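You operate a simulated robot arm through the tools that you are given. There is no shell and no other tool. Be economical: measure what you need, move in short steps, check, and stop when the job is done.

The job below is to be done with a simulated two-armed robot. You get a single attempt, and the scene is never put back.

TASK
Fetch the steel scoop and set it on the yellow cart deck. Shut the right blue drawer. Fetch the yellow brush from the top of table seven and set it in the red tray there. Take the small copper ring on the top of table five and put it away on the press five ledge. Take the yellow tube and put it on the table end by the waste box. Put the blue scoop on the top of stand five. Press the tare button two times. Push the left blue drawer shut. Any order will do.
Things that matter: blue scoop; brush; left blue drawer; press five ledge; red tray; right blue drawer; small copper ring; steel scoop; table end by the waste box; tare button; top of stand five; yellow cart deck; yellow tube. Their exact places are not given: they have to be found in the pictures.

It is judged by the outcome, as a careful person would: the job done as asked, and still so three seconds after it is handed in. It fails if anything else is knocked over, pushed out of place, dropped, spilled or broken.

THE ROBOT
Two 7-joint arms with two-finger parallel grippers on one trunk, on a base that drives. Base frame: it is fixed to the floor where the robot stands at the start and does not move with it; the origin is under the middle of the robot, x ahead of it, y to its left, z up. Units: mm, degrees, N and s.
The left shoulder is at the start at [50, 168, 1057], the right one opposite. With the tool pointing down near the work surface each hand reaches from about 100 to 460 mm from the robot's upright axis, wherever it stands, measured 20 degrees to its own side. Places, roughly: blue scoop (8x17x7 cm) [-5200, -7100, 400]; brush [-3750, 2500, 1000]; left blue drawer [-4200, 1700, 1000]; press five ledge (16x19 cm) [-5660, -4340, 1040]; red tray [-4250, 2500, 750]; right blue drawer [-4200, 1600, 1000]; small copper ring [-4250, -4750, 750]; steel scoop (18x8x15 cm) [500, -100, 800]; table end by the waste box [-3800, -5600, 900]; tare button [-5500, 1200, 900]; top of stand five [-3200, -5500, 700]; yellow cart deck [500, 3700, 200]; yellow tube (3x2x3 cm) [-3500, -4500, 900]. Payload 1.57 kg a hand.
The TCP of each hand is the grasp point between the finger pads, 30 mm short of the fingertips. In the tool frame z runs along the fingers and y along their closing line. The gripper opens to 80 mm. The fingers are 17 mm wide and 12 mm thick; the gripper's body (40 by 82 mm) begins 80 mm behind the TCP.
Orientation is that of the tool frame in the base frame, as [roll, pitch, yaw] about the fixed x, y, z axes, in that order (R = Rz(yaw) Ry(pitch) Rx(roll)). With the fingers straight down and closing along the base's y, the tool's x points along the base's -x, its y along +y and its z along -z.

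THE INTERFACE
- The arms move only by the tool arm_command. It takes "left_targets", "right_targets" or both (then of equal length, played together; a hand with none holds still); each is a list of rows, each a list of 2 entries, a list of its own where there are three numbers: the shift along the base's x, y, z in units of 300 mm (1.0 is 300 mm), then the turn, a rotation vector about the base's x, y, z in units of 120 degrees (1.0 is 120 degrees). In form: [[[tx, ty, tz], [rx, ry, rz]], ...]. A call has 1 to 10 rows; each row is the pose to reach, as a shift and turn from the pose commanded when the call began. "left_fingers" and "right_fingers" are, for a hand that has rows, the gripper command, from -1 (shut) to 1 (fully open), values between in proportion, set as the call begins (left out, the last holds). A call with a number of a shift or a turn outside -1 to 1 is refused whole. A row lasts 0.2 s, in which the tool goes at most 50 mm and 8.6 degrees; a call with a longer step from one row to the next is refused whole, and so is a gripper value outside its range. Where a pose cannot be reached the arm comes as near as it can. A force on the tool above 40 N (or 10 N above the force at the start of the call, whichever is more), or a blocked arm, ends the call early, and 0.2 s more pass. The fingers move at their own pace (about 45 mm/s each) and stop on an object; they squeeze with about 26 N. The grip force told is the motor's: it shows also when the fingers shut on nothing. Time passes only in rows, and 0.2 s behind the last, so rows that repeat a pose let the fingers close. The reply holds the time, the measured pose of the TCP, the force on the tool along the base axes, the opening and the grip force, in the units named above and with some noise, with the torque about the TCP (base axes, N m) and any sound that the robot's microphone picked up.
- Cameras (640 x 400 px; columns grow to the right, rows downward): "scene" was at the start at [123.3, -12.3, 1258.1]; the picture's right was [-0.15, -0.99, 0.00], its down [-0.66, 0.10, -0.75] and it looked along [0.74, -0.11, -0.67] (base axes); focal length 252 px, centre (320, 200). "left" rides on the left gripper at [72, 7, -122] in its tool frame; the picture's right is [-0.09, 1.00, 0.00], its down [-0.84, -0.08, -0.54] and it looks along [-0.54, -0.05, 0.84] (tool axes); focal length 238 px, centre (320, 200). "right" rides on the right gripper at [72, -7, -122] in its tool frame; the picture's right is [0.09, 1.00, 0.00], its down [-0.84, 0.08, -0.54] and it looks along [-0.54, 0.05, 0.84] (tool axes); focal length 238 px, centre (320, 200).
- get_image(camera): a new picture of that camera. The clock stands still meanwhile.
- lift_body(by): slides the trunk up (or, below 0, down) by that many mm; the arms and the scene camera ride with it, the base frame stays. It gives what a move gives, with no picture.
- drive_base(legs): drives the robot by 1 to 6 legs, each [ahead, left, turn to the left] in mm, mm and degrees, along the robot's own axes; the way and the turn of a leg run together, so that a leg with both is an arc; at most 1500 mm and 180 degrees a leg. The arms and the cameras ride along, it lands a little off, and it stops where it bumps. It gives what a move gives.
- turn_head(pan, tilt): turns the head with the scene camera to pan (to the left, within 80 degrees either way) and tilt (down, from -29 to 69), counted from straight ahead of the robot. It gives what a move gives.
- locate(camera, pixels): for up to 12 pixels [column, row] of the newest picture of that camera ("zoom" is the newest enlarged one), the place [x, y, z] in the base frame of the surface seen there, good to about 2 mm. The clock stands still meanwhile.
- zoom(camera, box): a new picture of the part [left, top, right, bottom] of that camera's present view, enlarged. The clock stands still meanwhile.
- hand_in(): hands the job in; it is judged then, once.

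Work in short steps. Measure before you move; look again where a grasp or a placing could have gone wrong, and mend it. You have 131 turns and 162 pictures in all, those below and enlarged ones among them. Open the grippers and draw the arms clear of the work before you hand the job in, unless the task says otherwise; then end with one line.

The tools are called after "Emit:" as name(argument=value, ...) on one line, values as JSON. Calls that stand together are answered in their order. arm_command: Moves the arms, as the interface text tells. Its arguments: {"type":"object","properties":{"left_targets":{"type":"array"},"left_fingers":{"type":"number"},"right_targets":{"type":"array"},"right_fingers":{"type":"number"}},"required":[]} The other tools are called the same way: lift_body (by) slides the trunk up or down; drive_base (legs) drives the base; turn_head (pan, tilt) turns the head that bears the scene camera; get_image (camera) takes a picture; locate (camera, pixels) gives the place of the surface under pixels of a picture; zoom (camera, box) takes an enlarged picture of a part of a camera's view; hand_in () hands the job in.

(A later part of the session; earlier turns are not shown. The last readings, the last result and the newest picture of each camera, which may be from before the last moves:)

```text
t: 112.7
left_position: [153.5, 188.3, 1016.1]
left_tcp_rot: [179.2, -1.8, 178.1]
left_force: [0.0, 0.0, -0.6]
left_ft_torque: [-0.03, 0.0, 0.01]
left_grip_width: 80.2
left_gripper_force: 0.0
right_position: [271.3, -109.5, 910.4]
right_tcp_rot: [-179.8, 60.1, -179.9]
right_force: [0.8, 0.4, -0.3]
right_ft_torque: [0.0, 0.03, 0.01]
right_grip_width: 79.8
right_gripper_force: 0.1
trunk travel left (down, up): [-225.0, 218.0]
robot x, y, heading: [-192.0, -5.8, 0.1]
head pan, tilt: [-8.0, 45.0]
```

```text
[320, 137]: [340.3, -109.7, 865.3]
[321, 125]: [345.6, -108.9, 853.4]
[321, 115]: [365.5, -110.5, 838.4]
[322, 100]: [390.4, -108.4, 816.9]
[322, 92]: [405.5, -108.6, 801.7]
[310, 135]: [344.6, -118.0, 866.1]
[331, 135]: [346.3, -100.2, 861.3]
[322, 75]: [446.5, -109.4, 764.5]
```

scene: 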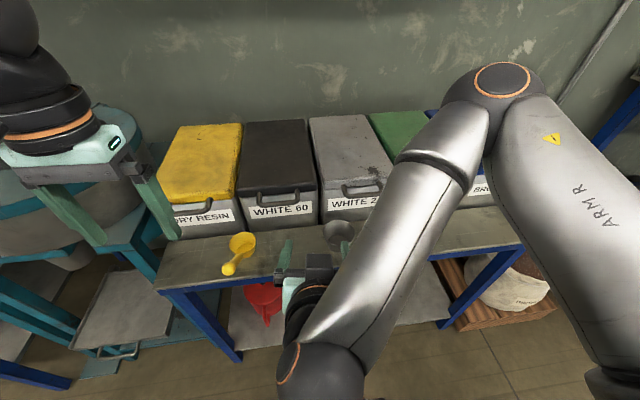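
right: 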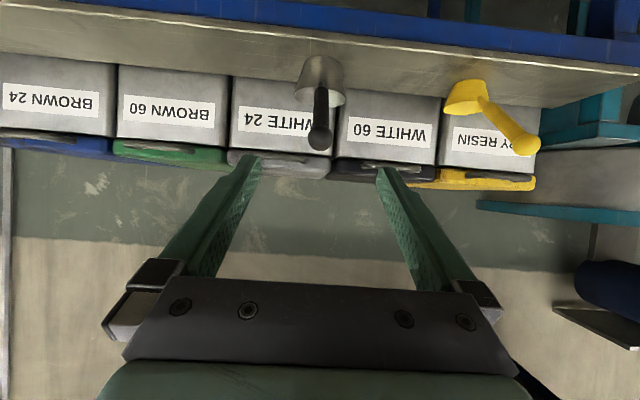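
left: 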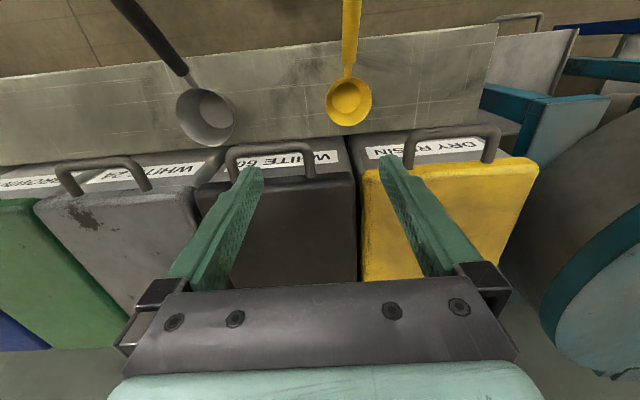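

Handle axis: x+z≈1219, y≈-109. I advance along the tool axis to (385,-109,834) and close.

Emit:
arm_command(right_targets=[[[0.11, 0.0, -0.075], [0, 0, 0]], [[0.23, 0.0, -0.155], [0, 0, 0]], [[0.34, 0.0, -0.23], [0, 0, 0]], [[0.379, 0.002, -0.255], [0, 0, 0]], [[0.379, 0.002, -0.255], [0, 0, 0]]])

Emit:
arm_command(right_targets=[[[0, 0, 0], [0, 0, 0]], [[0, 0, 0], [0, 0, 0]], [[0, 0, 0], [0, 0, 0]], [[0, 0, 0], [0, 0, 0]], [[0, 0, 0], [0, 0, 0]], [[0, 0, 0.03], [0, 0, 0]], [[0, 0, 0.1], [0, 0, 0]], [[0, 0, 0.2], [0, 0, 0]]], right_fingers=-1)

Emit:
get_image(camera="scene")

Emit:
get_image(camera="right")

```text
t: 113.9
left_position: [154.5, 188.9, 1016.6]
left_tcp_rot: [179.3, -1.8, 178.0]
left_force: [0.2, -1.0, 1.3]
left_ft_torque: [-0.02, 0.0, 0.0]
left_grip_width: 79.7
left_gripper_force: 0.0
right_position: [386.3, -108.3, 836.3]
right_tcp_rot: [-179.9, 60.1, -179.8]
right_force: [0.4, -1.0, -0.4]
right_ft_torque: [-0.01, 0.02, -0.02]
right_grip_width: 80.0
right_gripper_force: 0.2
trunk travel left (down, up): [-225.0, 218.0]
robot x, y, heading: [-189.2, -0.7, -0.1]
head pan, tilt: [-8.0, 45.0]
```

```text
t: 115.7
left_position: [155.4, 188.4, 1016.1]
left_tcp_rot: [179.2, -1.8, 177.9]
left_force: [0.0, -0.2, -0.4]
left_ft_torque: [0.03, 0.0, -0.01]
left_grip_width: 79.7
left_gripper_force: 0.0
right_position: [385.1, -107.7, 894.4]
right_tcp_rot: [-179.9, 60.1, -179.8]
right_force: [0.1, -0.1, -1.2]
right_ft_torque: [0.0, 0.05, 0.01]
right_grip_width: 22.8
right_gripper_force: 26.2
trunk travel left (down, up): [-225.0, 218.0]
robot x, y, heading: [-193.9, -1.6, -0.3]
head pan, tilt: [-8.0, 45.0]
```

```text
135 pictures are left
```

scene: 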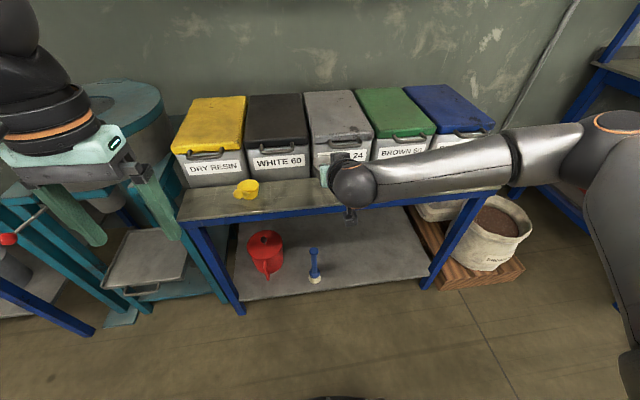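

```text
134 pictures are left
```

right: 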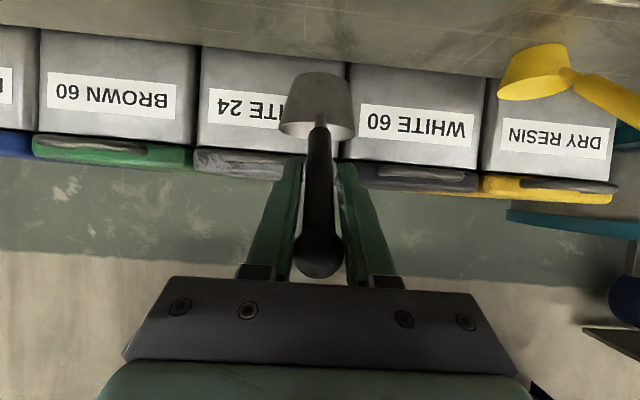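

The 22.8 mm grip shows I hold the end knob, not the shaft: weak against swinging. I set it back down and regrasp with the tool only 20° below level so the knob sits clear of the fingers.

Emit:
arm_command(right_targets=[[[0, 0, -0.1], [0, 0, 0]], [[0, 0, -0.18], [0, 0, 0]], [[0, 0, -0.197], [0, 0, 0]], [[0, 0, -0.197], [0, 0, 0]]])

Emit:
arm_command(right_targets=[[[0, 0, 0], [0, 0, 0]], [[0, 0, 0], [0, 0, 0]], [[0, 0, 0], [0, 0, 0]], [[0, 0, 0], [0, 0, 0]], [[-0.13, 0, 0.08], [0, 0, 0]], [[-0.26, 0, 0.16], [0, 0, 0]], [[-0.38, 0, 0.2], [0, -0.04, 0]], [[-0.4, 0, 0.15], [0, -0.083, 0]], [[-0.4, 0, 0.12], [0, -0.083, 0]]], right_fingers=1)

Emit:
get_image(camera="right")

```text
t: 116.7
left_position: [154.0, 189.1, 1016.7]
left_tcp_rot: [179.1, -1.8, 177.9]
left_force: [-0.5, -0.6, 0.9]
left_ft_torque: [0.02, 0.04, 0.01]
left_grip_width: 80.1
left_gripper_force: 0.1
right_position: [385.4, -107.9, 836.9]
right_tcp_rot: [-179.9, 60.2, -179.9]
right_force: [0.0, -0.9, 1.6]
right_ft_torque: [0.01, -0.18, -0.02]
right_grip_width: 22.5
right_gripper_force: 26.5
trunk travel left (down, up): [-225.0, 218.0]
robot x, y, heading: [-187.7, -5.2, -0.1]
head pan, tilt: [-8.0, 45.0]
```

```text
t: 118.7
left_position: [154.8, 188.0, 1016.7]
left_tcp_rot: [179.3, -1.8, 178.1]
left_force: [1.1, 0.8, 0.6]
left_ft_torque: [-0.01, 0.01, -0.01]
left_grip_width: 80.1
left_gripper_force: 0.0
right_position: [265.3, -108.0, 872.9]
right_tcp_rot: [-179.8, 70.1, -179.9]
right_force: [-0.1, 0.5, 0.1]
right_ft_torque: [-0.03, 0.01, 0.02]
right_grip_width: 80.2
right_gripper_force: 0.0
trunk travel left (down, up): [-225.0, 218.0]
robot x, y, heading: [-190.5, -1.8, -0.0]
head pan, tilt: [-8.0, 45.0]
```

```text
133 pictures are left
```

right: 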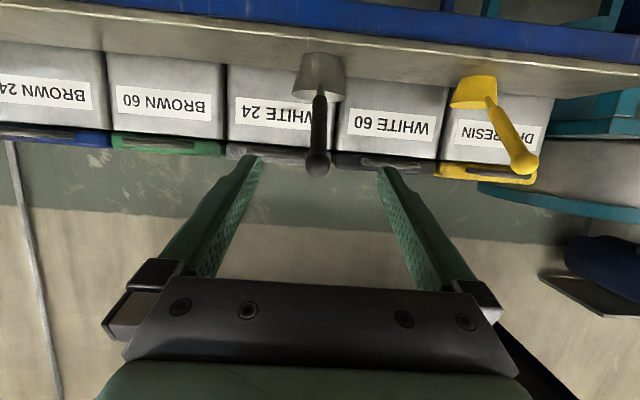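

Emit:
locate(camera="right", pixels=[[318, 160], [318, 140], [319, 125], [320, 110], [320, 100], [312, 125], [326, 125], [322, 58]])

```text
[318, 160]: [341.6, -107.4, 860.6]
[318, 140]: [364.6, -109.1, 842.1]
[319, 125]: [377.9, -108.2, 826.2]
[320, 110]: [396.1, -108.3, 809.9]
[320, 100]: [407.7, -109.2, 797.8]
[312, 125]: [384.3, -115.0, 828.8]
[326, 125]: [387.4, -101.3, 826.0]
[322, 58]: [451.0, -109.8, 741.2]
```

Handle unmoved. I advance to (396,-108,821) and grip.

Emit:
arm_command(right_targets=[[[0.12, 0.0, -0.048], [0, 0, 0]], [[0.25, 0.0, -0.1], [0, 0, 0]], [[0.36, 0.0, -0.143], [0, 0, 0]], [[0.436, 0.0, -0.173], [0, 0, 0]], [[0.436, 0.0, -0.173], [0, 0, 0]]])

Emit:
arm_command(right_targets=[[[0, 0, 0], [0, 0, 0]], [[0, 0, 0], [0, 0, 0]], [[0, 0, 0], [0, 0, 0]], [[0, 0, 0], [0, 0, 0]], [[0, 0, 0], [0, 0, 0]]], right_fingers=-1)

```text
t: 119.9
left_position: [153.3, 187.8, 1017.2]
left_tcp_rot: [179.2, -1.8, 178.1]
left_force: [-0.9, 0.3, -0.4]
left_ft_torque: [-0.04, 0.01, -0.01]
left_grip_width: 80.0
left_gripper_force: 0.1
right_position: [396.6, -103.4, 822.7]
right_tcp_rot: [-179.5, 69.8, -179.9]
right_force: [-0.8, 0.2, -0.4]
right_ft_torque: [-0.02, -0.02, -0.02]
right_grip_width: 79.9
right_gripper_force: 0.0
right hand out of reach, approached as far as the arm can: row 4, 5
trunk travel left (down, up): [-225.0, 218.0]
robot x, y, heading: [-194.7, -1.2, -0.0]
head pan, tilt: [-8.0, 45.0]
```

```text
t: 121.1
left_position: [153.2, 189.3, 1016.0]
left_tcp_rot: [179.2, -1.8, 178.0]
left_force: [0.0, 0.2, 0.4]
left_ft_torque: [-0.01, -0.02, 0.01]
left_grip_width: 80.0
left_gripper_force: 0.1
right_position: [396.9, -104.2, 824.8]
right_tcp_rot: [-179.6, 70.0, -179.9]
right_force: [-0.2, -1.5, 2.1]
right_ft_torque: [-0.11, -0.15, -0.07]
right_grip_width: 16.4
right_gripper_force: 25.5
trunk travel left (down, up): [-225.0, 218.0]
robot x, y, heading: [-191.7, 3.4, -0.1]
head pan, tilt: [-8.0, 45.0]
```

Firm on the shaft (16.4 mm). I lift, back away and drive to face the yellow cart again.

Emit:
lift_body(by=70)

Emit:
drive_base(legs=[[-500, 0, 0], [0, 1500, 0], [0, 1500, 0], [0, 650, 0]])

Emit:
turn_head(pan=-15, tilt=50)

Emit:
get_image(camera="scene")

```text
t: 122.2
left_position: [153.4, 189.5, 1086.4]
left_tcp_rot: [179.2, -1.8, 177.9]
left_force: [-0.6, -0.2, 0.9]
left_ft_torque: [-0.02, 0.0, 0.02]
left_grip_width: 80.0
left_gripper_force: 0.0
right_position: [394.8, -103.2, 894.4]
right_tcp_rot: [-179.4, 69.8, -180.0]
right_force: [-0.6, -0.5, -1.1]
right_ft_torque: [0.03, 0.07, 0.03]
right_grip_width: 16.2
right_gripper_force: 25.8
trunk travel left (down, up): [-295.0, 148.0]
robot x, y, heading: [-191.7, -0.1, 0.2]
head pan, tilt: [-8.0, 45.0]
```

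```text
t: 156.8
left_position: [-416.9, 3865.4, 1087.5]
left_tcp_rot: [179.2, -1.9, -179.4]
left_force: [-0.5, 0.2, -0.7]
left_ft_torque: [0.03, 0.0, -0.01]
left_grip_width: 80.1
left_gripper_force: 0.1
right_position: [-162.8, 3584.4, 893.9]
right_tcp_rot: [-179.5, 69.7, -177.4]
right_force: [0.3, -0.1, -1.2]
right_ft_torque: [0.02, 0.1, -0.01]
right_grip_width: 16.3
right_gripper_force: 26.2
trunk travel left (down, up): [-295.0, 148.0]
robot x, y, heading: [-754.8, 3661.4, 2.6]
head pan, tilt: [-8.0, 45.0]
```

```text
t: 157.5
left_position: [-415.6, 3865.5, 1085.5]
left_tcp_rot: [179.2, -1.8, -179.5]
left_force: [-0.8, 0.6, 0.5]
left_ft_torque: [-0.03, 0.0, -0.03]
left_grip_width: 80.1
left_gripper_force: 0.2
right_position: [-161.9, 3584.7, 894.8]
right_tcp_rot: [-179.4, 69.8, -177.4]
right_force: [0.1, -0.3, -1.7]
right_ft_torque: [-0.01, 0.09, -0.01]
right_grip_width: 16.5
right_gripper_force: 26.5
trunk travel left (down, up): [-295.0, 148.0]
robot x, y, heading: [-752.4, 3660.2, 2.3]
head pan, tilt: [-15.0, 50.0]
```

```text
132 pictures are left
```

scene: 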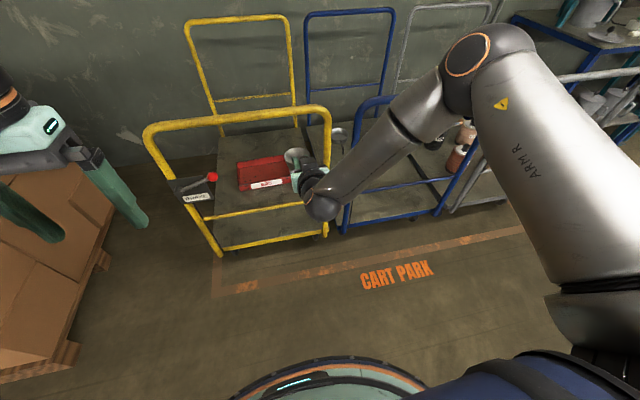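

I back 120 mm, straighten the heading and lower the trunk fully.

Emit:
drive_base(legs=[[-120, 0, -2.3]])

Emit:
lift_body(by=-295)

Emit:
arm_command(right_targets=[[[-0.08, 0, -0.12], [0, 0, 0]], [[-0.15, 0, -0.25], [0, 0, 0]], [[-0.22, 0, -0.38], [0, 0, 0]], [[-0.3, 0, -0.5], [0, 0, 0]], [[-0.37, 0, -0.63], [0, 0, 0]], [[-0.43, 0, -0.75], [0, 0, 0]], [[-0.43, 0, -0.78], [0, 0, 0]]])

Emit:
get_image(camera="scene")

```text
t: 158.8
left_position: [-529.1, 3848.3, 1086.0]
left_tcp_rot: [179.2, -1.6, 178.2]
left_force: [-0.4, -0.1, 0.2]
left_ft_torque: [0.0, -0.01, -0.03]
left_grip_width: 80.1
left_gripper_force: 0.0
right_position: [-285.4, 3558.4, 894.9]
right_tcp_rot: [-179.6, 69.8, -179.6]
right_force: [1.0, -0.7, -1.9]
right_ft_torque: [-0.02, 0.09, 0.01]
right_grip_width: 16.3
right_gripper_force: 26.2
trunk travel left (down, up): [-295.0, 148.0]
robot x, y, heading: [-873.5, 3657.1, -0.2]
head pan, tilt: [-15.0, 50.0]
```

```text
t: 161.7
left_position: [-528.8, 3849.4, 791.6]
left_tcp_rot: [179.2, -1.8, 178.2]
left_force: [0.4, 0.4, -0.1]
left_ft_torque: [0.03, -0.01, -0.01]
left_grip_width: 79.9
left_gripper_force: 0.1
right_position: [-286.5, 3558.1, 597.9]
right_tcp_rot: [-179.5, 69.8, -179.7]
right_force: [0.2, 0.5, -1.4]
right_ft_torque: [-0.02, 0.08, -0.01]
right_grip_width: 16.4
right_gripper_force: 26.2
trunk travel left (down, up): [0.0, 443.0]
robot x, y, heading: [-873.2, 3655.6, 0.2]
head pan, tilt: [-15.0, 50.0]
```

```text
t: 163.3
left_position: [-529.2, 3848.3, 792.1]
left_tcp_rot: [179.1, -1.8, 178.3]
left_force: [0.1, 0.1, -0.7]
left_ft_torque: [0.0, -0.02, -0.02]
left_grip_width: 80.2
left_gripper_force: 0.0
right_position: [-405.4, 3647.7, 460.3]
right_tcp_rot: [-179.0, 69.4, -179.7]
right_force: [0.0, 0.6, -1.5]
right_ft_torque: [0.01, 0.11, -0.01]
right_grip_width: 16.4
right_gripper_force: 25.9
right hand out of reach, approached as far as the arm can: row 1, 2, 3, 4, 5, 6, 7
trunk travel left (down, up): [0.0, 443.0]
robot x, y, heading: [-874.2, 3658.0, 0.1]
head pan, tilt: [-15.0, 50.0]
```

```text
131 pictures are left
```

scene: 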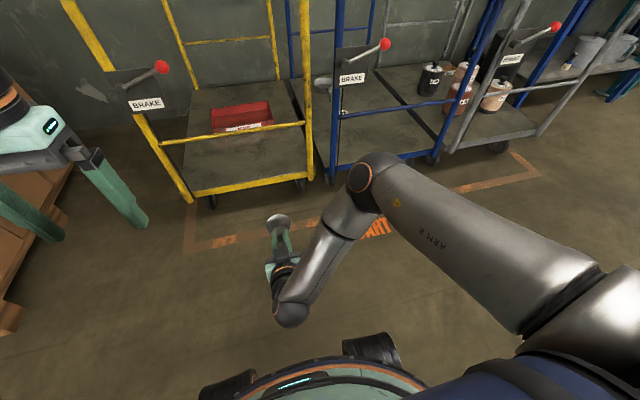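

The wrist runs to a joint limit with the tool straight ahead. Turning my body 45° right while keeping the tool pointing to +x should ease it; I turn and re-pose the hand.

Emit:
drive_base(legs=[[0, 0, -45]])

Emit:
arm_command(right_targets=[[[-0.05, -0.05, 0], [0, 0, 0.0625]], [[-0.1, -0.1, 0], [0, 0, 0.125]], [[-0.15, -0.15, 0], [0, 0, 0.1875]], [[-0.2, -0.2, 0], [0, 0, 0.25]], [[-0.25, -0.25, -0.1], [0, 0, 0.3125]], [[-0.25, -0.25, -0.2], [0, 0, 0.375]], [[-0.25, -0.25, -0.3], [0, 0, 0.375]]])

Emit:
get_image(camera="scene")

```text
t: 165.8
left_position: [-494.6, 3547.5, 792.1]
left_tcp_rot: [179.2, -1.8, 132.9]
left_force: [0.2, 0.0, 0.1]
left_ft_torque: [0.02, 0.05, -0.02]
left_grip_width: 80.0
left_gripper_force: 0.1
right_position: [-550.2, 3319.3, 459.9]
right_tcp_rot: [-179.0, 69.4, 135.0]
right_force: [0.3, -0.1, -1.7]
right_ft_torque: [0.08, 0.08, -0.02]
right_grip_width: 16.4
right_gripper_force: 26.1
trunk travel left (down, up): [0.0, 443.0]
robot x, y, heading: [-872.7, 3659.2, -45.0]
head pan, tilt: [-15.0, 50.0]
```

```text
t: 167.4
left_position: [-494.8, 3547.4, 791.9]
left_tcp_rot: [179.2, -1.8, 132.9]
left_force: [-0.4, 1.2, 0.9]
left_ft_torque: [0.01, 0.0, -0.01]
left_grip_width: 79.8
left_gripper_force: 0.1
right_position: [-530.6, 3414.1, 569.1]
right_tcp_rot: [-169.4, 63.0, 174.7]
right_force: [-0.3, 1.0, -0.2]
right_ft_torque: [0.05, 0.09, -0.01]
right_grip_width: 16.4
right_gripper_force: 26.2
right hand out of reach, approached as far as the arm can: row 1, 2, 3, 4, 5, 6, 7
trunk travel left (down, up): [0.0, 443.0]
robot x, y, heading: [-873.2, 3658.0, -45.0]
head pan, tilt: [-15.0, 50.0]
```

```text
130 pictures are left
```

scene: 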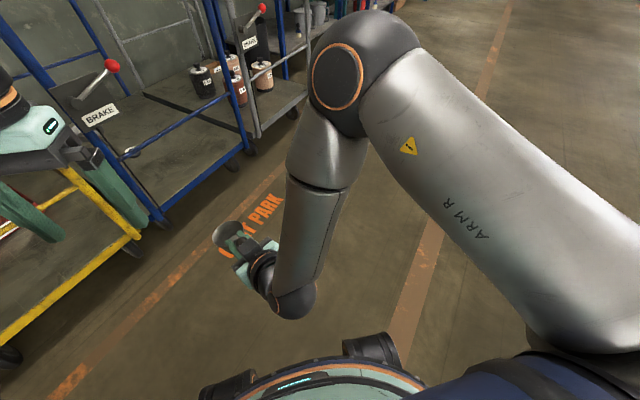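

The arm folded up instead. I try the hand farther out to my right, where the forearm can point forward.

Emit:
arm_command(right_targets=[[[-0.06, -0.1, 0], [0, 0, 0]], [[-0.12, -0.2, 0], [0, 0, 0]], [[-0.18, -0.3, 0], [0, 0, 0]], [[-0.24, -0.4, 0], [0, 0, 0]], [[-0.3, -0.5, 0], [0, 0, 0]], [[-0.36, -0.6, 0], [0, 0, 0]], [[-0.42, -0.7, 0], [0, 0, 0]], [[-0.42, -0.7, 0], [0, 0, 0]]])

Emit:
get_image(camera="scene")

```text
t: 169.2
left_position: [-493.9, 3547.8, 790.9]
left_tcp_rot: [179.2, -1.8, 132.8]
left_force: [0.4, -0.1, 0.0]
left_ft_torque: [-0.01, 0.0, -0.01]
left_grip_width: 80.0
left_gripper_force: 0.1
right_position: [-562.1, 3394.1, 611.8]
right_tcp_rot: [-168.8, 62.7, 174.4]
right_force: [0.5, 0.1, -0.5]
right_ft_torque: [-0.02, 0.1, 0.0]
right_grip_width: 16.3
right_gripper_force: 26.0
right hand out of reach, approached as far as the arm can: row 1, 2, 3, 4, 5, 6, 7, 8
trunk travel left (down, up): [0.0, 443.0]
robot x, y, heading: [-872.2, 3658.4, -45.0]
head pan, tilt: [-15.0, 50.0]
```

```text
129 pictures are left
```

scene: 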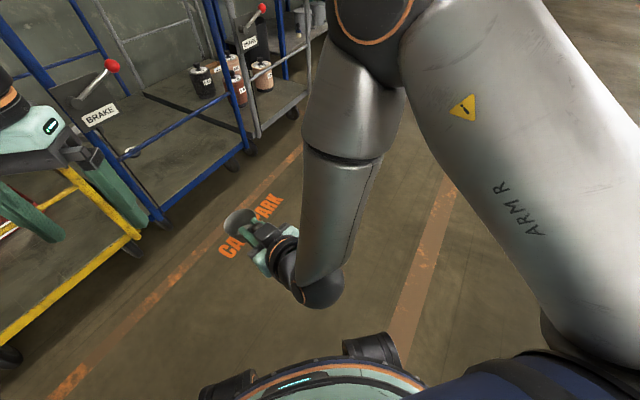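

A flat tool can't get this low. The natural pose (forearm sloping forward-down, tool down) fits through the cart's upper opening, with the left arm having side room; so I go back to the bench to swap the scoop to the left hand, tool down.

Emit:
lift_body(by=295)

Emit:
drive_base(legs=[[0, 0, 45], [0, -1500, 0], [0, -1500, 0], [0, -700, 0]])

Emit:
arm_command(right_targets=[[[0, 0, 0], [0, 0, -0.03]], [[0, 0, 0], [0, 0, -0.03]]])

```text
t: 172.1
left_position: [-494.4, 3546.8, 1086.3]
left_tcp_rot: [179.3, -1.8, 133.0]
left_force: [-0.5, 0.1, -0.1]
left_ft_torque: [-0.02, -0.01, 0.02]
left_grip_width: 80.0
left_gripper_force: 0.0
right_position: [-562.3, 3393.7, 908.0]
right_tcp_rot: [-168.9, 62.8, 174.5]
right_force: [-0.4, 0.4, -1.5]
right_ft_torque: [0.04, 0.09, -0.01]
right_grip_width: 16.3
right_gripper_force: 26.0
trunk travel left (down, up): [-295.0, 148.0]
robot x, y, heading: [-872.3, 3658.4, -45.1]
head pan, tilt: [-15.0, 50.0]
```

```text
t: 207.0
left_position: [-494.0, 106.8, 1086.6]
left_tcp_rot: [179.2, -1.8, 178.5]
left_force: [-0.2, 0.1, 0.3]
left_ft_torque: [0.01, 0.01, -0.01]
left_grip_width: 80.1
left_gripper_force: 0.1
right_position: [-433.1, -47.7, 907.6]
right_tcp_rot: [-169.0, 62.6, -140.2]
right_force: [0.9, 0.0, -1.0]
right_ft_torque: [-0.02, 0.08, 0.04]
right_grip_width: 16.5
right_gripper_force: 26.0
trunk travel left (down, up): [-295.0, 148.0]
robot x, y, heading: [-839.4, -86.8, 0.3]
head pan, tilt: [-15.0, 50.0]
```

```text
t: 207.6
left_position: [-494.3, 106.6, 1086.3]
left_tcp_rot: [179.2, -1.9, 178.4]
left_force: [-0.3, 0.1, 0.2]
left_ft_torque: [-0.02, -0.01, -0.01]
left_grip_width: 80.2
left_gripper_force: 0.0
right_position: [-433.8, -49.1, 907.7]
right_tcp_rot: [-169.0, 62.7, -143.8]
right_force: [-0.9, -0.2, -1.4]
right_ft_torque: [-0.04, 0.09, 0.0]
right_grip_width: 16.7
right_gripper_force: 26.0
trunk travel left (down, up): [-295.0, 148.0]
robot x, y, heading: [-840.2, -89.0, 0.3]
head pan, tilt: [-15.0, 50.0]
```

Now re-pose the hand as at the earlier bench grasp (tool 20° below level), then drive up to the bench.

Emit:
arm_command(right_targets=[[[0.1, -0.08, -0.005], [0.011, -0.01, -0.045]], [[0.2, -0.16, -0.01], [0.023, -0.02, -0.09]], [[0.3, -0.24, -0.015], [0.034, -0.03, -0.135]], [[0.4, -0.32, -0.02], [0.045, -0.039, -0.18]], [[0.5, -0.4, -0.03], [0.054, -0.047, -0.217]], [[0.607, -0.48, -0.04], [0.054, -0.047, -0.217]], [[0.607, -0.48, -0.04], [0.054, -0.047, -0.217]]])

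Emit:
drive_base(legs=[[480, 100, 0]])

Emit:
get_image(camera="scene")

```text
t: 209.2
left_position: [-494.3, 106.8, 1087.2]
left_tcp_rot: [179.2, -1.8, 178.3]
left_force: [0.0, -0.5, -0.5]
left_ft_torque: [0.02, 0.01, 0.01]
left_grip_width: 79.6
left_gripper_force: 0.0
right_position: [-251.5, -190.0, 897.2]
right_tcp_rot: [-179.3, 69.8, -179.6]
right_force: [-0.4, 0.3, -1.6]
right_ft_torque: [0.02, 0.1, -0.03]
right_grip_width: 16.6
right_gripper_force: 25.9
right hand out of reach, approached as far as the arm can: row 6, 7
trunk travel left (down, up): [-295.0, 148.0]
robot x, y, heading: [-839.7, -88.3, 0.7]
head pan, tilt: [-15.0, 50.0]
```

```text
t: 212.1
left_position: [-11.4, 211.9, 1085.8]
left_tcp_rot: [179.1, -1.8, 178.8]
left_force: [-0.1, 0.5, 0.2]
left_ft_torque: [-0.01, 0.01, -0.02]
left_grip_width: 79.9
left_gripper_force: 0.0
right_position: [235.6, -82.6, 898.7]
right_tcp_rot: [-179.4, 69.7, -179.4]
right_force: [-0.2, -0.3, -0.6]
right_ft_torque: [-0.01, 0.07, 0.02]
right_grip_width: 16.6
right_gripper_force: 25.9
trunk travel left (down, up): [-295.0, 148.0]
robot x, y, heading: [-352.4, 16.2, 0.7]
head pan, tilt: [-15.0, 50.0]
```

```text
128 pictures are left
```

scene: 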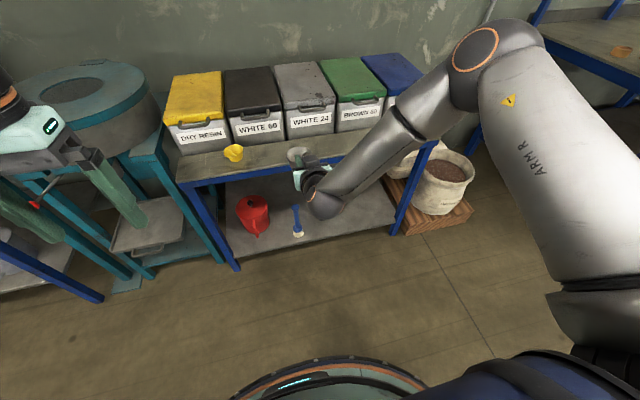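

Drive the last 152 mm; then lower with the trunk to 2 mm above the bench.

Emit:
drive_base(legs=[[152, -20, 0]])

Emit:
lift_body(by=-68)

Emit:
arm_command(right_targets=[[[0, 0, -0.005], [0, 0, 0]], [[0, 0, -0.012], [0, 0, 0]], [[0, 0, -0.018], [0, 0, 0]]])

Emit:
zoom(camera="scene", box=[200, 100, 420, 240])

```text
t: 213.5
left_position: [141.3, 194.0, 1086.2]
left_tcp_rot: [179.3, -1.8, 178.9]
left_force: [0.5, -0.3, 0.0]
left_ft_torque: [-0.05, 0.02, 0.04]
left_grip_width: 80.2
left_gripper_force: 0.2
right_position: [386.7, -99.8, 897.4]
right_tcp_rot: [-179.4, 69.7, -179.3]
right_force: [-0.4, 0.6, -0.9]
right_ft_torque: [-0.01, 0.08, 0.02]
right_grip_width: 16.4
right_gripper_force: 25.8
trunk travel left (down, up): [-295.0, 148.0]
robot x, y, heading: [-203.0, -3.6, 0.7]
head pan, tilt: [-15.0, 50.0]
```

```text
t: 214.5
left_position: [140.1, 194.6, 1018.8]
left_tcp_rot: [179.1, -1.7, 178.8]
left_force: [0.0, -0.5, 0.2]
left_ft_torque: [-0.02, 0.04, -0.02]
left_grip_width: 80.0
left_gripper_force: 0.1
right_position: [385.9, -100.3, 831.1]
right_tcp_rot: [-179.3, 69.7, -179.4]
right_force: [-0.6, 0.2, -1.0]
right_ft_torque: [0.0, 0.1, 0.02]
right_grip_width: 16.3
right_gripper_force: 25.7
trunk travel left (down, up): [-227.0, 216.0]
robot x, y, heading: [-204.2, -3.3, 0.9]
head pan, tilt: [-15.0, 50.0]
```

```text
t: 215.3
left_position: [139.4, 193.8, 1018.6]
left_tcp_rot: [179.2, -1.7, 178.8]
left_force: [-0.3, -0.1, -0.9]
left_ft_torque: [-0.01, -0.02, -0.01]
left_grip_width: 80.0
left_gripper_force: 0.0
right_position: [386.5, -100.2, 828.3]
right_tcp_rot: [-179.2, 70.1, -179.3]
right_force: [-3.5, -0.6, 9.8]
right_ft_torque: [-0.09, -0.84, -0.06]
right_grip_width: 16.6
right_gripper_force: 25.6
trunk travel left (down, up): [-227.0, 216.0]
robot x, y, heading: [-202.8, -3.8, 0.6]
head pan, tilt: [-15.0, 50.0]
```

```text
2.86 times, centred on (310, 170) of scene
```

zoom: 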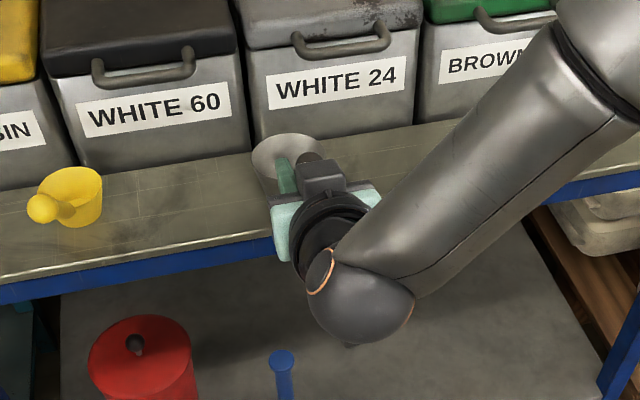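

Scoop rests on the bench. I open, draw back along the tool, and return the right hand to a tool-down stow.

Emit:
arm_command(right_targets=[[[0, 0, 0.005], [0, 0, 0]], [[0, 0, 0.005], [0, 0, 0]], [[0, 0, 0.005], [0, 0, 0]], [[0, 0, 0.005], [0, 0, 0]], [[-0.14, 0, 0.05], [0, 0, 0]], [[-0.28, 0, 0.1], [0, 0, 0]], [[-0.42, 0, 0.16], [0, 0, 0]], [[-0.5, 0, 0.25], [0, 0, 0]]], right_fingers=1)

Emit:
arm_command(right_targets=[[[0.0, -0.08, 0.08], [0, 0.06, 0]], [[0.0, -0.16, 0.16], [0, 0.12, 0]], [[0.0, -0.24, 0.24], [0, 0.185, 0]], [[0.0, -0.32, 0.32], [0, 0.25, 0]], [[-0.0, -0.4, 0.36], [0, 0.315, 0]], [[-0.0, -0.45, 0.4], [0, 0.38, 0]], [[0, -0.5, 0.4], [0, 0.445, 0]], [[0, -0.5, 0.4], [0, 0.51, 0]], [[0, -0.5, 0.4], [0, 0.575, 0]], [[0, -0.5, 0.4], [0, 0.583, 0]]])

Emit:
get_image(camera="scene")

```text
t: 217.1
left_position: [140.2, 194.3, 1017.6]
left_tcp_rot: [179.1, -1.7, 178.7]
left_force: [-0.6, 0.1, -0.2]
left_ft_torque: [-0.01, 0.04, 0.04]
left_grip_width: 80.1
left_gripper_force: 0.1
right_position: [237.5, -101.0, 900.9]
right_tcp_rot: [-179.3, 69.7, -179.2]
right_force: [-0.4, 0.6, 0.0]
right_ft_torque: [-0.01, 0.01, -0.01]
right_grip_width: 79.9
right_gripper_force: 0.2
trunk travel left (down, up): [-227.0, 216.0]
robot x, y, heading: [-201.9, 2.8, 0.5]
head pan, tilt: [-15.0, 50.0]
```

```text
t: 219.3
left_position: [141.5, 194.6, 1018.7]
left_tcp_rot: [179.1, -1.9, 178.8]
left_force: [-0.4, 0.1, -1.3]
left_ft_torque: [-0.01, 0.01, -0.03]
left_grip_width: 80.3
left_gripper_force: 0.2
right_position: [235.2, -249.7, 1019.5]
right_tcp_rot: [180.0, -0.4, -179.7]
right_force: [0.0, 0.2, -0.2]
right_ft_torque: [-0.03, 0.03, -0.02]
right_grip_width: 79.7
right_gripper_force: 0.1
trunk travel left (down, up): [-227.0, 216.0]
robot x, y, heading: [-200.6, -1.7, 0.5]
head pan, tilt: [-15.0, 50.0]
```

```text
126 pictures are left
```

scene: 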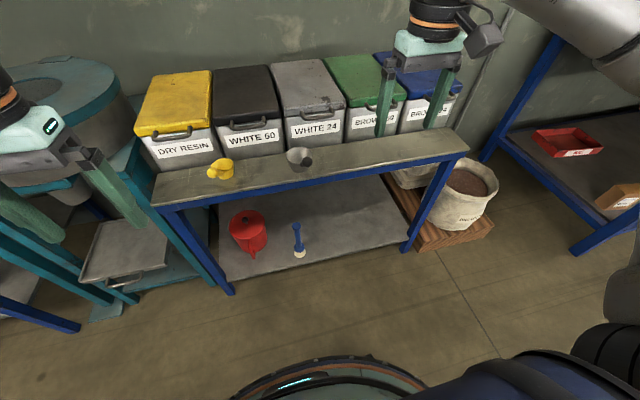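

I check the clearance of the shelf on the right before moving over.

Emit:
locate(camera="scene", pixels=[[490, 150], [555, 45], [580, 245], [640, 200], [298, 158], [303, 165]])

Emit:
drive_base(legs=[[150, -170, -0.5]])

Emit:
get_image(camera="left")

```text
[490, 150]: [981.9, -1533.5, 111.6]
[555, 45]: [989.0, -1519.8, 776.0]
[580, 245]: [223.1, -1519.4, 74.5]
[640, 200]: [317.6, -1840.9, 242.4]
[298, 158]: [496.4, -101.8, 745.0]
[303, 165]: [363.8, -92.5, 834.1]
```

```text
t: 221.4
left_position: [290.5, 24.4, 1017.2]
left_tcp_rot: [179.2, -1.9, 178.2]
left_force: [0.1, 0.1, 0.6]
left_ft_torque: [-0.02, -0.03, -0.01]
left_grip_width: 79.8
left_gripper_force: 0.0
right_position: [382.6, -422.7, 1018.5]
right_tcp_rot: [-180.0, -0.2, 179.7]
right_force: [0.7, 0.0, 0.1]
right_ft_torque: [0.01, 0.02, -0.01]
right_grip_width: 80.0
right_gripper_force: 0.1
trunk travel left (down, up): [-227.0, 216.0]
robot x, y, heading: [-52.4, -165.0, 0.1]
head pan, tilt: [-15.0, 50.0]
```

```text
125 pictures are left
```

left: 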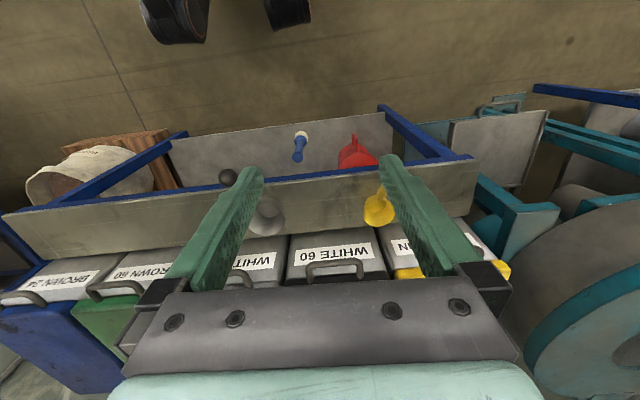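

I close up 60 mm and bring the left hand over the handle at z≈920.

Emit:
drive_base(legs=[[60, 0, 0]])

Emit:
arm_command(left_targets=[[[0.04, -0.09, -0.06], [0, 0, 0.015]], [[0.09, -0.18, -0.13], [0, 0, 0.015]], [[0.14, -0.27, -0.2], [0, 0, 0.015]], [[0.2, -0.36, -0.27], [0, 0, 0.015]], [[0.2, -0.423, -0.323], [0, 0, 0.015]], [[0.2, -0.423, -0.323], [0, 0, 0.015]]])

Emit:
get_image(camera="left")

```text
t: 222.4
left_position: [352.4, 23.9, 1017.7]
left_tcp_rot: [179.2, -1.8, 178.2]
left_force: [0.5, 0.2, -0.2]
left_ft_torque: [0.01, 0.03, 0.0]
left_grip_width: 79.7
left_gripper_force: 0.1
right_position: [444.1, -421.2, 1018.8]
right_tcp_rot: [180.0, -0.2, 179.7]
right_force: [0.3, 0.4, -0.8]
right_ft_torque: [-0.02, 0.01, -0.01]
right_grip_width: 79.9
right_gripper_force: 0.2
trunk travel left (down, up): [-227.0, 216.0]
robot x, y, heading: [10.6, -168.4, 0.2]
head pan, tilt: [-15.0, 50.0]
```

```text
t: 223.8
left_position: [412.7, -104.7, 922.3]
left_tcp_rot: [179.2, -1.8, -180.0]
left_force: [-0.7, 0.0, 0.1]
left_ft_torque: [-0.02, -0.03, 0.03]
left_grip_width: 80.1
left_gripper_force: 0.1
right_position: [443.2, -421.1, 1019.5]
right_tcp_rot: [-180.0, -0.2, 179.7]
right_force: [-1.0, 0.9, 0.2]
right_ft_torque: [0.04, 0.02, -0.01]
right_grip_width: 79.8
right_gripper_force: 0.0
trunk travel left (down, up): [-227.0, 216.0]
robot x, y, heading: [4.4, -169.5, 0.2]
head pan, tilt: [-15.0, 50.0]
```

```text
124 pictures are left
```

left: 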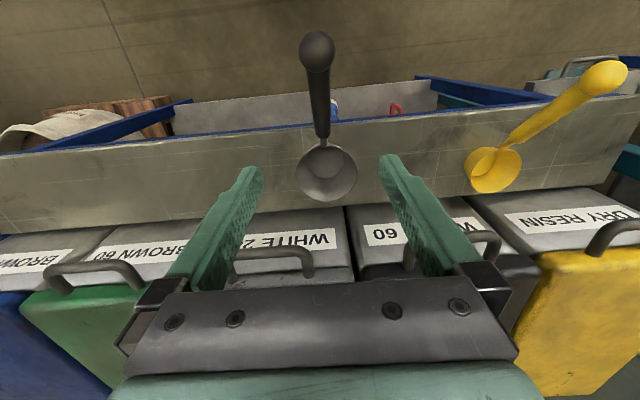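

Emit:
locate(camera="left", pixels=[[322, 130], [320, 110], [318, 90], [317, 55], [313, 110], [328, 110], [326, 195]])

```text
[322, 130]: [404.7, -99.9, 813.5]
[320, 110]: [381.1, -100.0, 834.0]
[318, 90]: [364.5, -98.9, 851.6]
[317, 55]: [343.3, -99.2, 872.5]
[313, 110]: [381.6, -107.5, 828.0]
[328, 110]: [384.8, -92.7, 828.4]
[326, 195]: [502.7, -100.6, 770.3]
```

Handle axis at (404,-100,804). I descend and grip with the left hand.

Emit:
arm_command(left_targets=[[[-0.025, 0.015, -0.14], [0, 0, 0]], [[-0.027, 0.015, -0.28], [0, 0, 0]], [[-0.027, 0.015, -0.39], [0, 0, 0]], [[-0.027, 0.015, -0.39], [0, 0, 0]]])

Emit:
arm_command(left_targets=[[[0, 0, 0], [0, 0, 0]], [[0, 0, 0], [0, 0, 0]], [[0, 0, 0], [0, 0, 0]], [[0, 0, 0], [0, 0, 0]], [[0, 0, 0], [0, 0, 0]], [[0, 0, 0.05], [0, 0, 0]], [[0, 0, 0.18], [0, 0, 0]], [[0, 0, 0.33], [0, 0, 0]], [[0, 0, 0.45], [0, 0, 0]]], left_fingers=-1)

Emit:
get_image(camera="left")

```text
t: 224.8
left_position: [402.1, -100.5, 805.3]
left_tcp_rot: [179.2, -1.8, -180.0]
left_force: [0.4, -0.5, 0.6]
left_ft_torque: [0.0, 0.02, -0.04]
left_grip_width: 80.1
left_gripper_force: 0.0
right_position: [442.9, -421.1, 1018.5]
right_tcp_rot: [-180.0, -0.2, 179.6]
right_force: [-0.6, 1.1, 0.6]
right_ft_torque: [0.01, 0.01, 0.03]
right_grip_width: 80.2
right_gripper_force: 0.1
trunk travel left (down, up): [-227.0, 216.0]
robot x, y, heading: [9.2, -167.1, 0.2]
head pan, tilt: [-15.0, 50.0]
```

```text
t: 226.8
left_position: [403.3, -97.3, 942.0]
left_tcp_rot: [179.2, -1.9, -180.0]
left_force: [1.4, -0.1, -1.2]
left_ft_torque: [0.02, 0.04, 0.0]
left_grip_width: 16.3
left_gripper_force: 26.4
right_position: [442.3, -420.6, 1019.2]
right_tcp_rot: [-180.0, -0.3, 179.6]
right_force: [0.7, -0.4, 0.8]
right_ft_torque: [0.02, -0.01, -0.02]
right_grip_width: 79.9
right_gripper_force: 0.1
trunk travel left (down, up): [-227.0, 216.0]
robot x, y, heading: [5.6, -165.1, 0.4]
head pan, tilt: [-15.0, 50.0]
```

```text
123 pictures are left
```

left: 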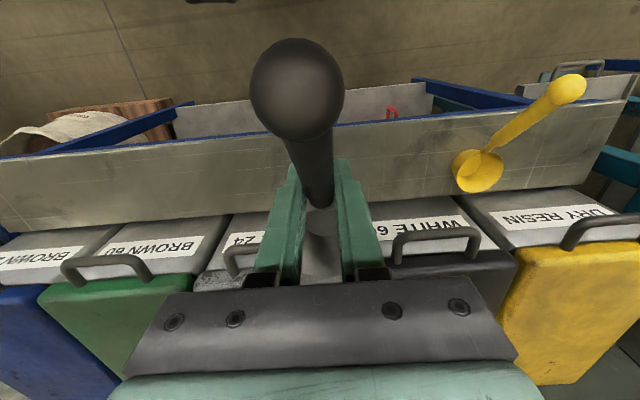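

Held by the left hand at 16.3 mm, scoop bottom 70 mm under the TCP. I tuck the right hand back and drive to the yellow cart again.

Emit:
drive_base(legs=[[-700, 0, -0.4], [0, 1500, 0], [0, 1500, 0], [0, 660, 0]])

Emit:
arm_command(left_targets=[[[0, 0.05, 0], [0, 0, 0]], [[0, 0.1, 0], [0, 0, 0]], [[0, 0.15, 0], [0, 0, 0]], [[0, 0.2, 0], [0, 0, 0]], [[0, 0.2, 0], [0, 0, 0]], [[0, 0.2, 0], [0, 0, 0]]], right_targets=[[[-0.13, 0, 0], [0, 0, 0]], [[-0.26, 0, 0], [0, 0, 0]], [[-0.39, 0, 0], [0, 0, 0]], [[-0.52, 0, 0], [0, 0, 0]], [[-0.65, 0, 0], [0, 0, 0]], [[-0.75, 0, 0], [0, 0, 0]]])

Emit:
turn_head(pan=5, tilt=40)

Emit:
get_image(camera="scene")

```text
t: 262.4
left_position: [-211.9, 3555.9, 940.0]
left_tcp_rot: [179.2, -1.8, 178.0]
left_force: [0.6, -0.6, -1.6]
left_ft_torque: [0.02, 0.1, 0.03]
left_grip_width: 16.3
left_gripper_force: 26.0
right_position: [-183.5, 3232.3, 1019.5]
right_tcp_rot: [180.0, -0.2, 177.7]
right_force: [-1.0, -0.2, 0.1]
right_ft_torque: [0.0, 0.0, 0.0]
right_grip_width: 80.1
right_gripper_force: 0.0
trunk travel left (down, up): [-227.0, 216.0]
robot x, y, heading: [-612.6, 3500.5, -1.8]
head pan, tilt: [-15.0, 50.0]
```

```text
t: 263.8
left_position: [-212.5, 3615.6, 940.6]
left_tcp_rot: [179.2, -1.8, 178.1]
left_force: [-0.2, 0.3, -2.0]
left_ft_torque: [0.05, 0.05, 0.02]
left_grip_width: 16.8
left_gripper_force: 25.9
right_position: [-411.8, 3234.4, 1020.3]
right_tcp_rot: [180.0, -0.2, 177.8]
right_force: [0.0, 0.0, 0.2]
right_ft_torque: [-0.01, 0.0, 0.02]
right_grip_width: 80.0
right_gripper_force: 0.1
trunk travel left (down, up): [-227.0, 216.0]
robot x, y, heading: [-610.9, 3500.8, -2.0]
head pan, tilt: [-15.0, 50.0]
```

```text
t: 264.6
left_position: [-213.0, 3614.1, 940.0]
left_tcp_rot: [179.2, -1.8, 178.0]
left_force: [0.1, 0.0, -2.6]
left_ft_torque: [0.02, 0.06, 0.0]
left_grip_width: 16.3
left_gripper_force: 26.0
right_position: [-410.9, 3233.1, 1019.0]
right_tcp_rot: [180.0, -0.3, 177.7]
right_force: [0.1, -0.4, 0.5]
right_ft_torque: [0.0, 0.02, -0.03]
right_grip_width: 80.0
right_gripper_force: 0.0
trunk travel left (down, up): [-227.0, 216.0]
robot x, y, heading: [-610.5, 3497.7, -1.8]
head pan, tilt: [5.0, 40.0]
```

```text
122 pictures are left
```

scene: 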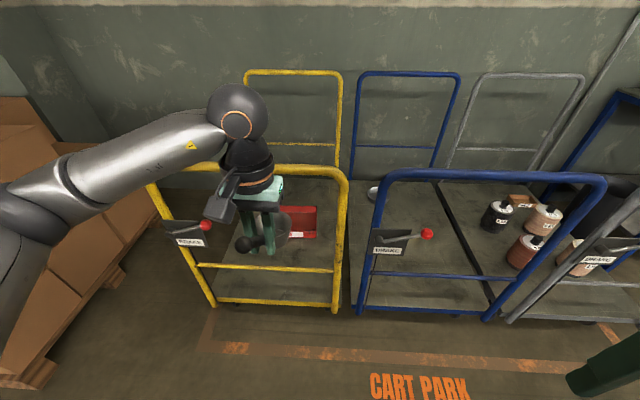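

The left forearm comes from far left; I measure elbow, brake knob, posts and bars.

Emit:
locate(camera="scene", pixels=[[205, 226], [180, 228], [60, 180], [20, 210], [130, 155], [240, 105], [260, 268], [270, 168], [270, 302], [345, 190], [212, 295], [300, 222]])

```text
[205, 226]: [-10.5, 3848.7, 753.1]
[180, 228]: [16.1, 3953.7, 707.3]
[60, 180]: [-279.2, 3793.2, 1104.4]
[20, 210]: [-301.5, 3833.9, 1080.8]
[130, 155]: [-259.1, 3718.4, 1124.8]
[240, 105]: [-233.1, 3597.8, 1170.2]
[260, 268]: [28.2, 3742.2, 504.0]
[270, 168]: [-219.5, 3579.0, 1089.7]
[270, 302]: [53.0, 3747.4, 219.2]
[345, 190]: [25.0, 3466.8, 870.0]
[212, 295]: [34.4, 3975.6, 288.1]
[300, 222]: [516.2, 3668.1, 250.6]
```

I test the final placing pose in free space: back off, lower the trunk, and stretch the left hand to 490 ahead, z≈320, tool down.

Emit:
drive_base(legs=[[-300, 0, 1.9]])

Emit:
lift_body(by=-227)

Emit:
arm_command(left_targets=[[[0.05, 0, -0.13], [0, 0, 0]], [[0.1, 0, -0.27], [0, 0, 0]], [[0.15, 0, -0.41], [0, 0, 0]], [[0.2, 0, -0.55], [0, 0, 0]], [[0.25, 0, -0.69], [0, 0, 0]], [[0.3, 0, -0.83], [0, 0, 0]], [[0.3, 0, -0.95], [0, 0, 0]], [[0.3, 0, -0.98], [0, 0, 0]]])

Emit:
get_image(camera="scene")

```text
t: 266.6
left_position: [-515.3, 3633.1, 939.7]
left_tcp_rot: [179.2, -1.9, 179.7]
left_force: [0.1, -0.6, -1.2]
left_ft_torque: [0.0, 0.04, 0.0]
left_grip_width: 16.5
left_gripper_force: 25.7
right_position: [-700.4, 3245.7, 1020.0]
right_tcp_rot: [-180.0, -0.3, 179.5]
right_force: [-0.2, 0.4, 0.8]
right_ft_torque: [0.0, 0.0, 0.02]
right_grip_width: 80.1
right_gripper_force: 0.1
trunk travel left (down, up): [-227.0, 216.0]
robot x, y, heading: [-909.2, 3501.9, -0.1]
head pan, tilt: [5.0, 40.0]
```

```text
t: 269.0
left_position: [-515.9, 3633.1, 713.4]
left_tcp_rot: [179.2, -1.8, 179.8]
left_force: [0.1, -0.2, -1.2]
left_ft_torque: [0.01, 0.09, -0.01]
left_grip_width: 16.7
left_gripper_force: 26.3
right_position: [-701.5, 3245.1, 793.3]
right_tcp_rot: [-180.0, -0.2, 179.5]
right_force: [-0.1, 0.4, 0.6]
right_ft_torque: [0.01, 0.02, -0.04]
right_grip_width: 80.0
right_gripper_force: 0.0
trunk travel left (down, up): [0.0, 443.0]
robot x, y, heading: [-912.0, 3505.0, -0.1]
head pan, tilt: [5.0, 40.0]
```

```text
t: 270.8
left_position: [-425.7, 3633.3, 417.6]
left_tcp_rot: [179.2, -1.7, 179.8]
left_force: [-0.2, 0.6, -1.9]
left_ft_torque: [0.04, 0.05, 0.03]
left_grip_width: 16.2
left_gripper_force: 26.4
right_position: [-700.9, 3245.0, 793.1]
right_tcp_rot: [179.9, -0.2, 179.5]
right_force: [-0.4, 0.1, 0.7]
right_ft_torque: [0.04, -0.01, 0.01]
right_grip_width: 80.2
right_gripper_force: 0.0
trunk travel left (down, up): [0.0, 443.0]
robot x, y, heading: [-907.9, 3505.8, 0.0]
head pan, tilt: [5.0, 40.0]
```

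```text
121 pictures are left
```

scene: 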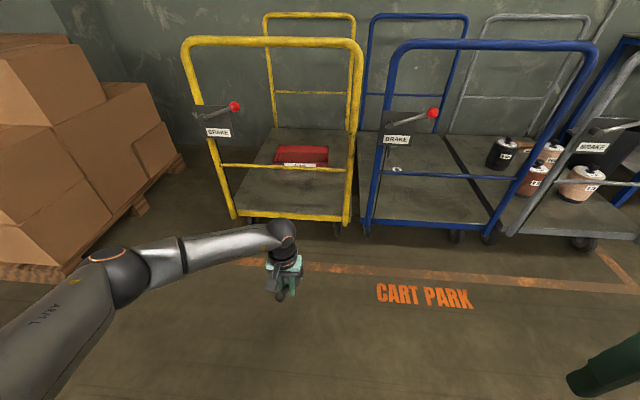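

That pose works easily. I measure the elbow and wrist, then continue down and stretch more to see the limits.

Emit:
locate(camera="scene", pixels=[[110, 270], [165, 258], [225, 240], [283, 232], [40, 340]])

Emit:
arm_command(left_targets=[[[0.1, 0, -0.1], [0, 0, 0]], [[0.2, 0, -0.2], [0, 0, 0]], [[0.3, 0, -0.3], [0, 0, 0]], [[0.33, 0, -0.33], [0, 0, 0]], [[0.33, 0, -0.33], [0, 0, 0]]])

Emit:
get_image(camera="scene")

```text
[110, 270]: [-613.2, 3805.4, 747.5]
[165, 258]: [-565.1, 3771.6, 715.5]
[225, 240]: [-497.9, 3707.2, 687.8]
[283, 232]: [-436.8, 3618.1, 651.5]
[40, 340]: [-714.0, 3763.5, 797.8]
```

```text
t: 272.0
left_position: [-365.2, 3638.9, 345.0]
left_tcp_rot: [179.2, -1.8, 179.9]
left_force: [-0.1, -0.2, -0.6]
left_ft_torque: [0.01, 0.06, 0.03]
left_grip_width: 16.4
left_gripper_force: 25.6
left hand out of reach, approached as far as the arm can: row 3, 4, 5
right_position: [-700.7, 3245.1, 793.5]
right_tcp_rot: [180.0, -0.2, 179.5]
right_force: [0.1, -0.2, 0.2]
right_ft_torque: [0.0, 0.0, 0.02]
right_grip_width: 80.1
right_gripper_force: 0.1
trunk travel left (down, up): [0.0, 443.0]
robot x, y, heading: [-906.4, 3503.7, 0.2]
head pan, tilt: [5.0, 40.0]
```

```text
120 pictures are left
```

scene: 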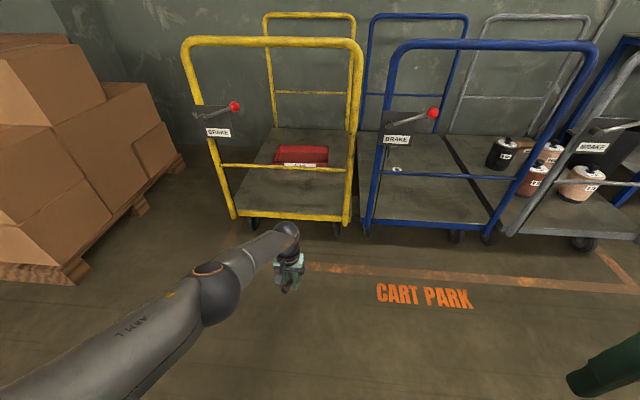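

The arm straightens neatly at about 540 ahead, so it fits the upper opening. Now I raise the hand and pitch the tool 35° forward for the entry.

Emit:
arm_command(left_targets=[[[0, 0, 0.14], [0, 0, 0]], [[0.0, 0, 0.28], [0, -0.05, 0]], [[0.05, 0, 0.42], [0, -0.11, 0]], [[0.1, 0, 0.56], [0, -0.17, 0]], [[0.15, 0, 0.7], [0, -0.23, 0]], [[0.2, 0, 0.83], [0, -0.29, 0]], [[0.25, 0, 0.9], [0, -0.29, 0]], [[0.25, 0, 0.9], [0, -0.29, 0]]])

Emit:
drive_base(legs=[[130, -50, 0]])

Emit:
get_image(camera="scene")

```text
t: 273.8
left_position: [-287.2, 3633.6, 615.3]
left_tcp_rot: [179.0, 33.1, 179.8]
left_force: [0.0, 0.5, -1.1]
left_ft_torque: [-0.04, 0.1, 0.02]
left_grip_width: 16.4
left_gripper_force: 25.6
right_position: [-700.2, 3244.9, 792.4]
right_tcp_rot: [180.0, -0.3, 179.5]
right_force: [-0.4, -0.2, 0.2]
right_ft_torque: [0.0, 0.01, -0.02]
right_grip_width: 80.1
right_gripper_force: 0.0
trunk travel left (down, up): [0.0, 443.0]
robot x, y, heading: [-910.8, 3505.2, 0.0]
head pan, tilt: [5.0, 40.0]
```

```text
t: 275.2
left_position: [-159.0, 3586.5, 615.1]
left_tcp_rot: [179.1, 33.0, 179.8]
left_force: [0.0, 0.4, -1.5]
left_ft_torque: [0.0, 0.09, -0.03]
left_grip_width: 16.2
left_gripper_force: 25.9
right_position: [-571.5, 3196.2, 790.7]
right_tcp_rot: [-180.0, -0.1, 179.7]
right_force: [-0.6, 0.0, 0.0]
right_ft_torque: [0.02, 0.01, 0.0]
right_grip_width: 80.1
right_gripper_force: 0.2
trunk travel left (down, up): [0.0, 443.0]
robot x, y, heading: [-783.6, 3453.5, 0.0]
head pan, tilt: [5.0, 40.0]
```

```text
119 pictures are left
```

scene: 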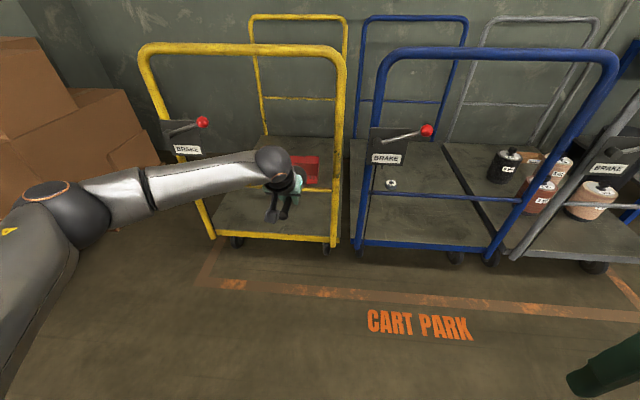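

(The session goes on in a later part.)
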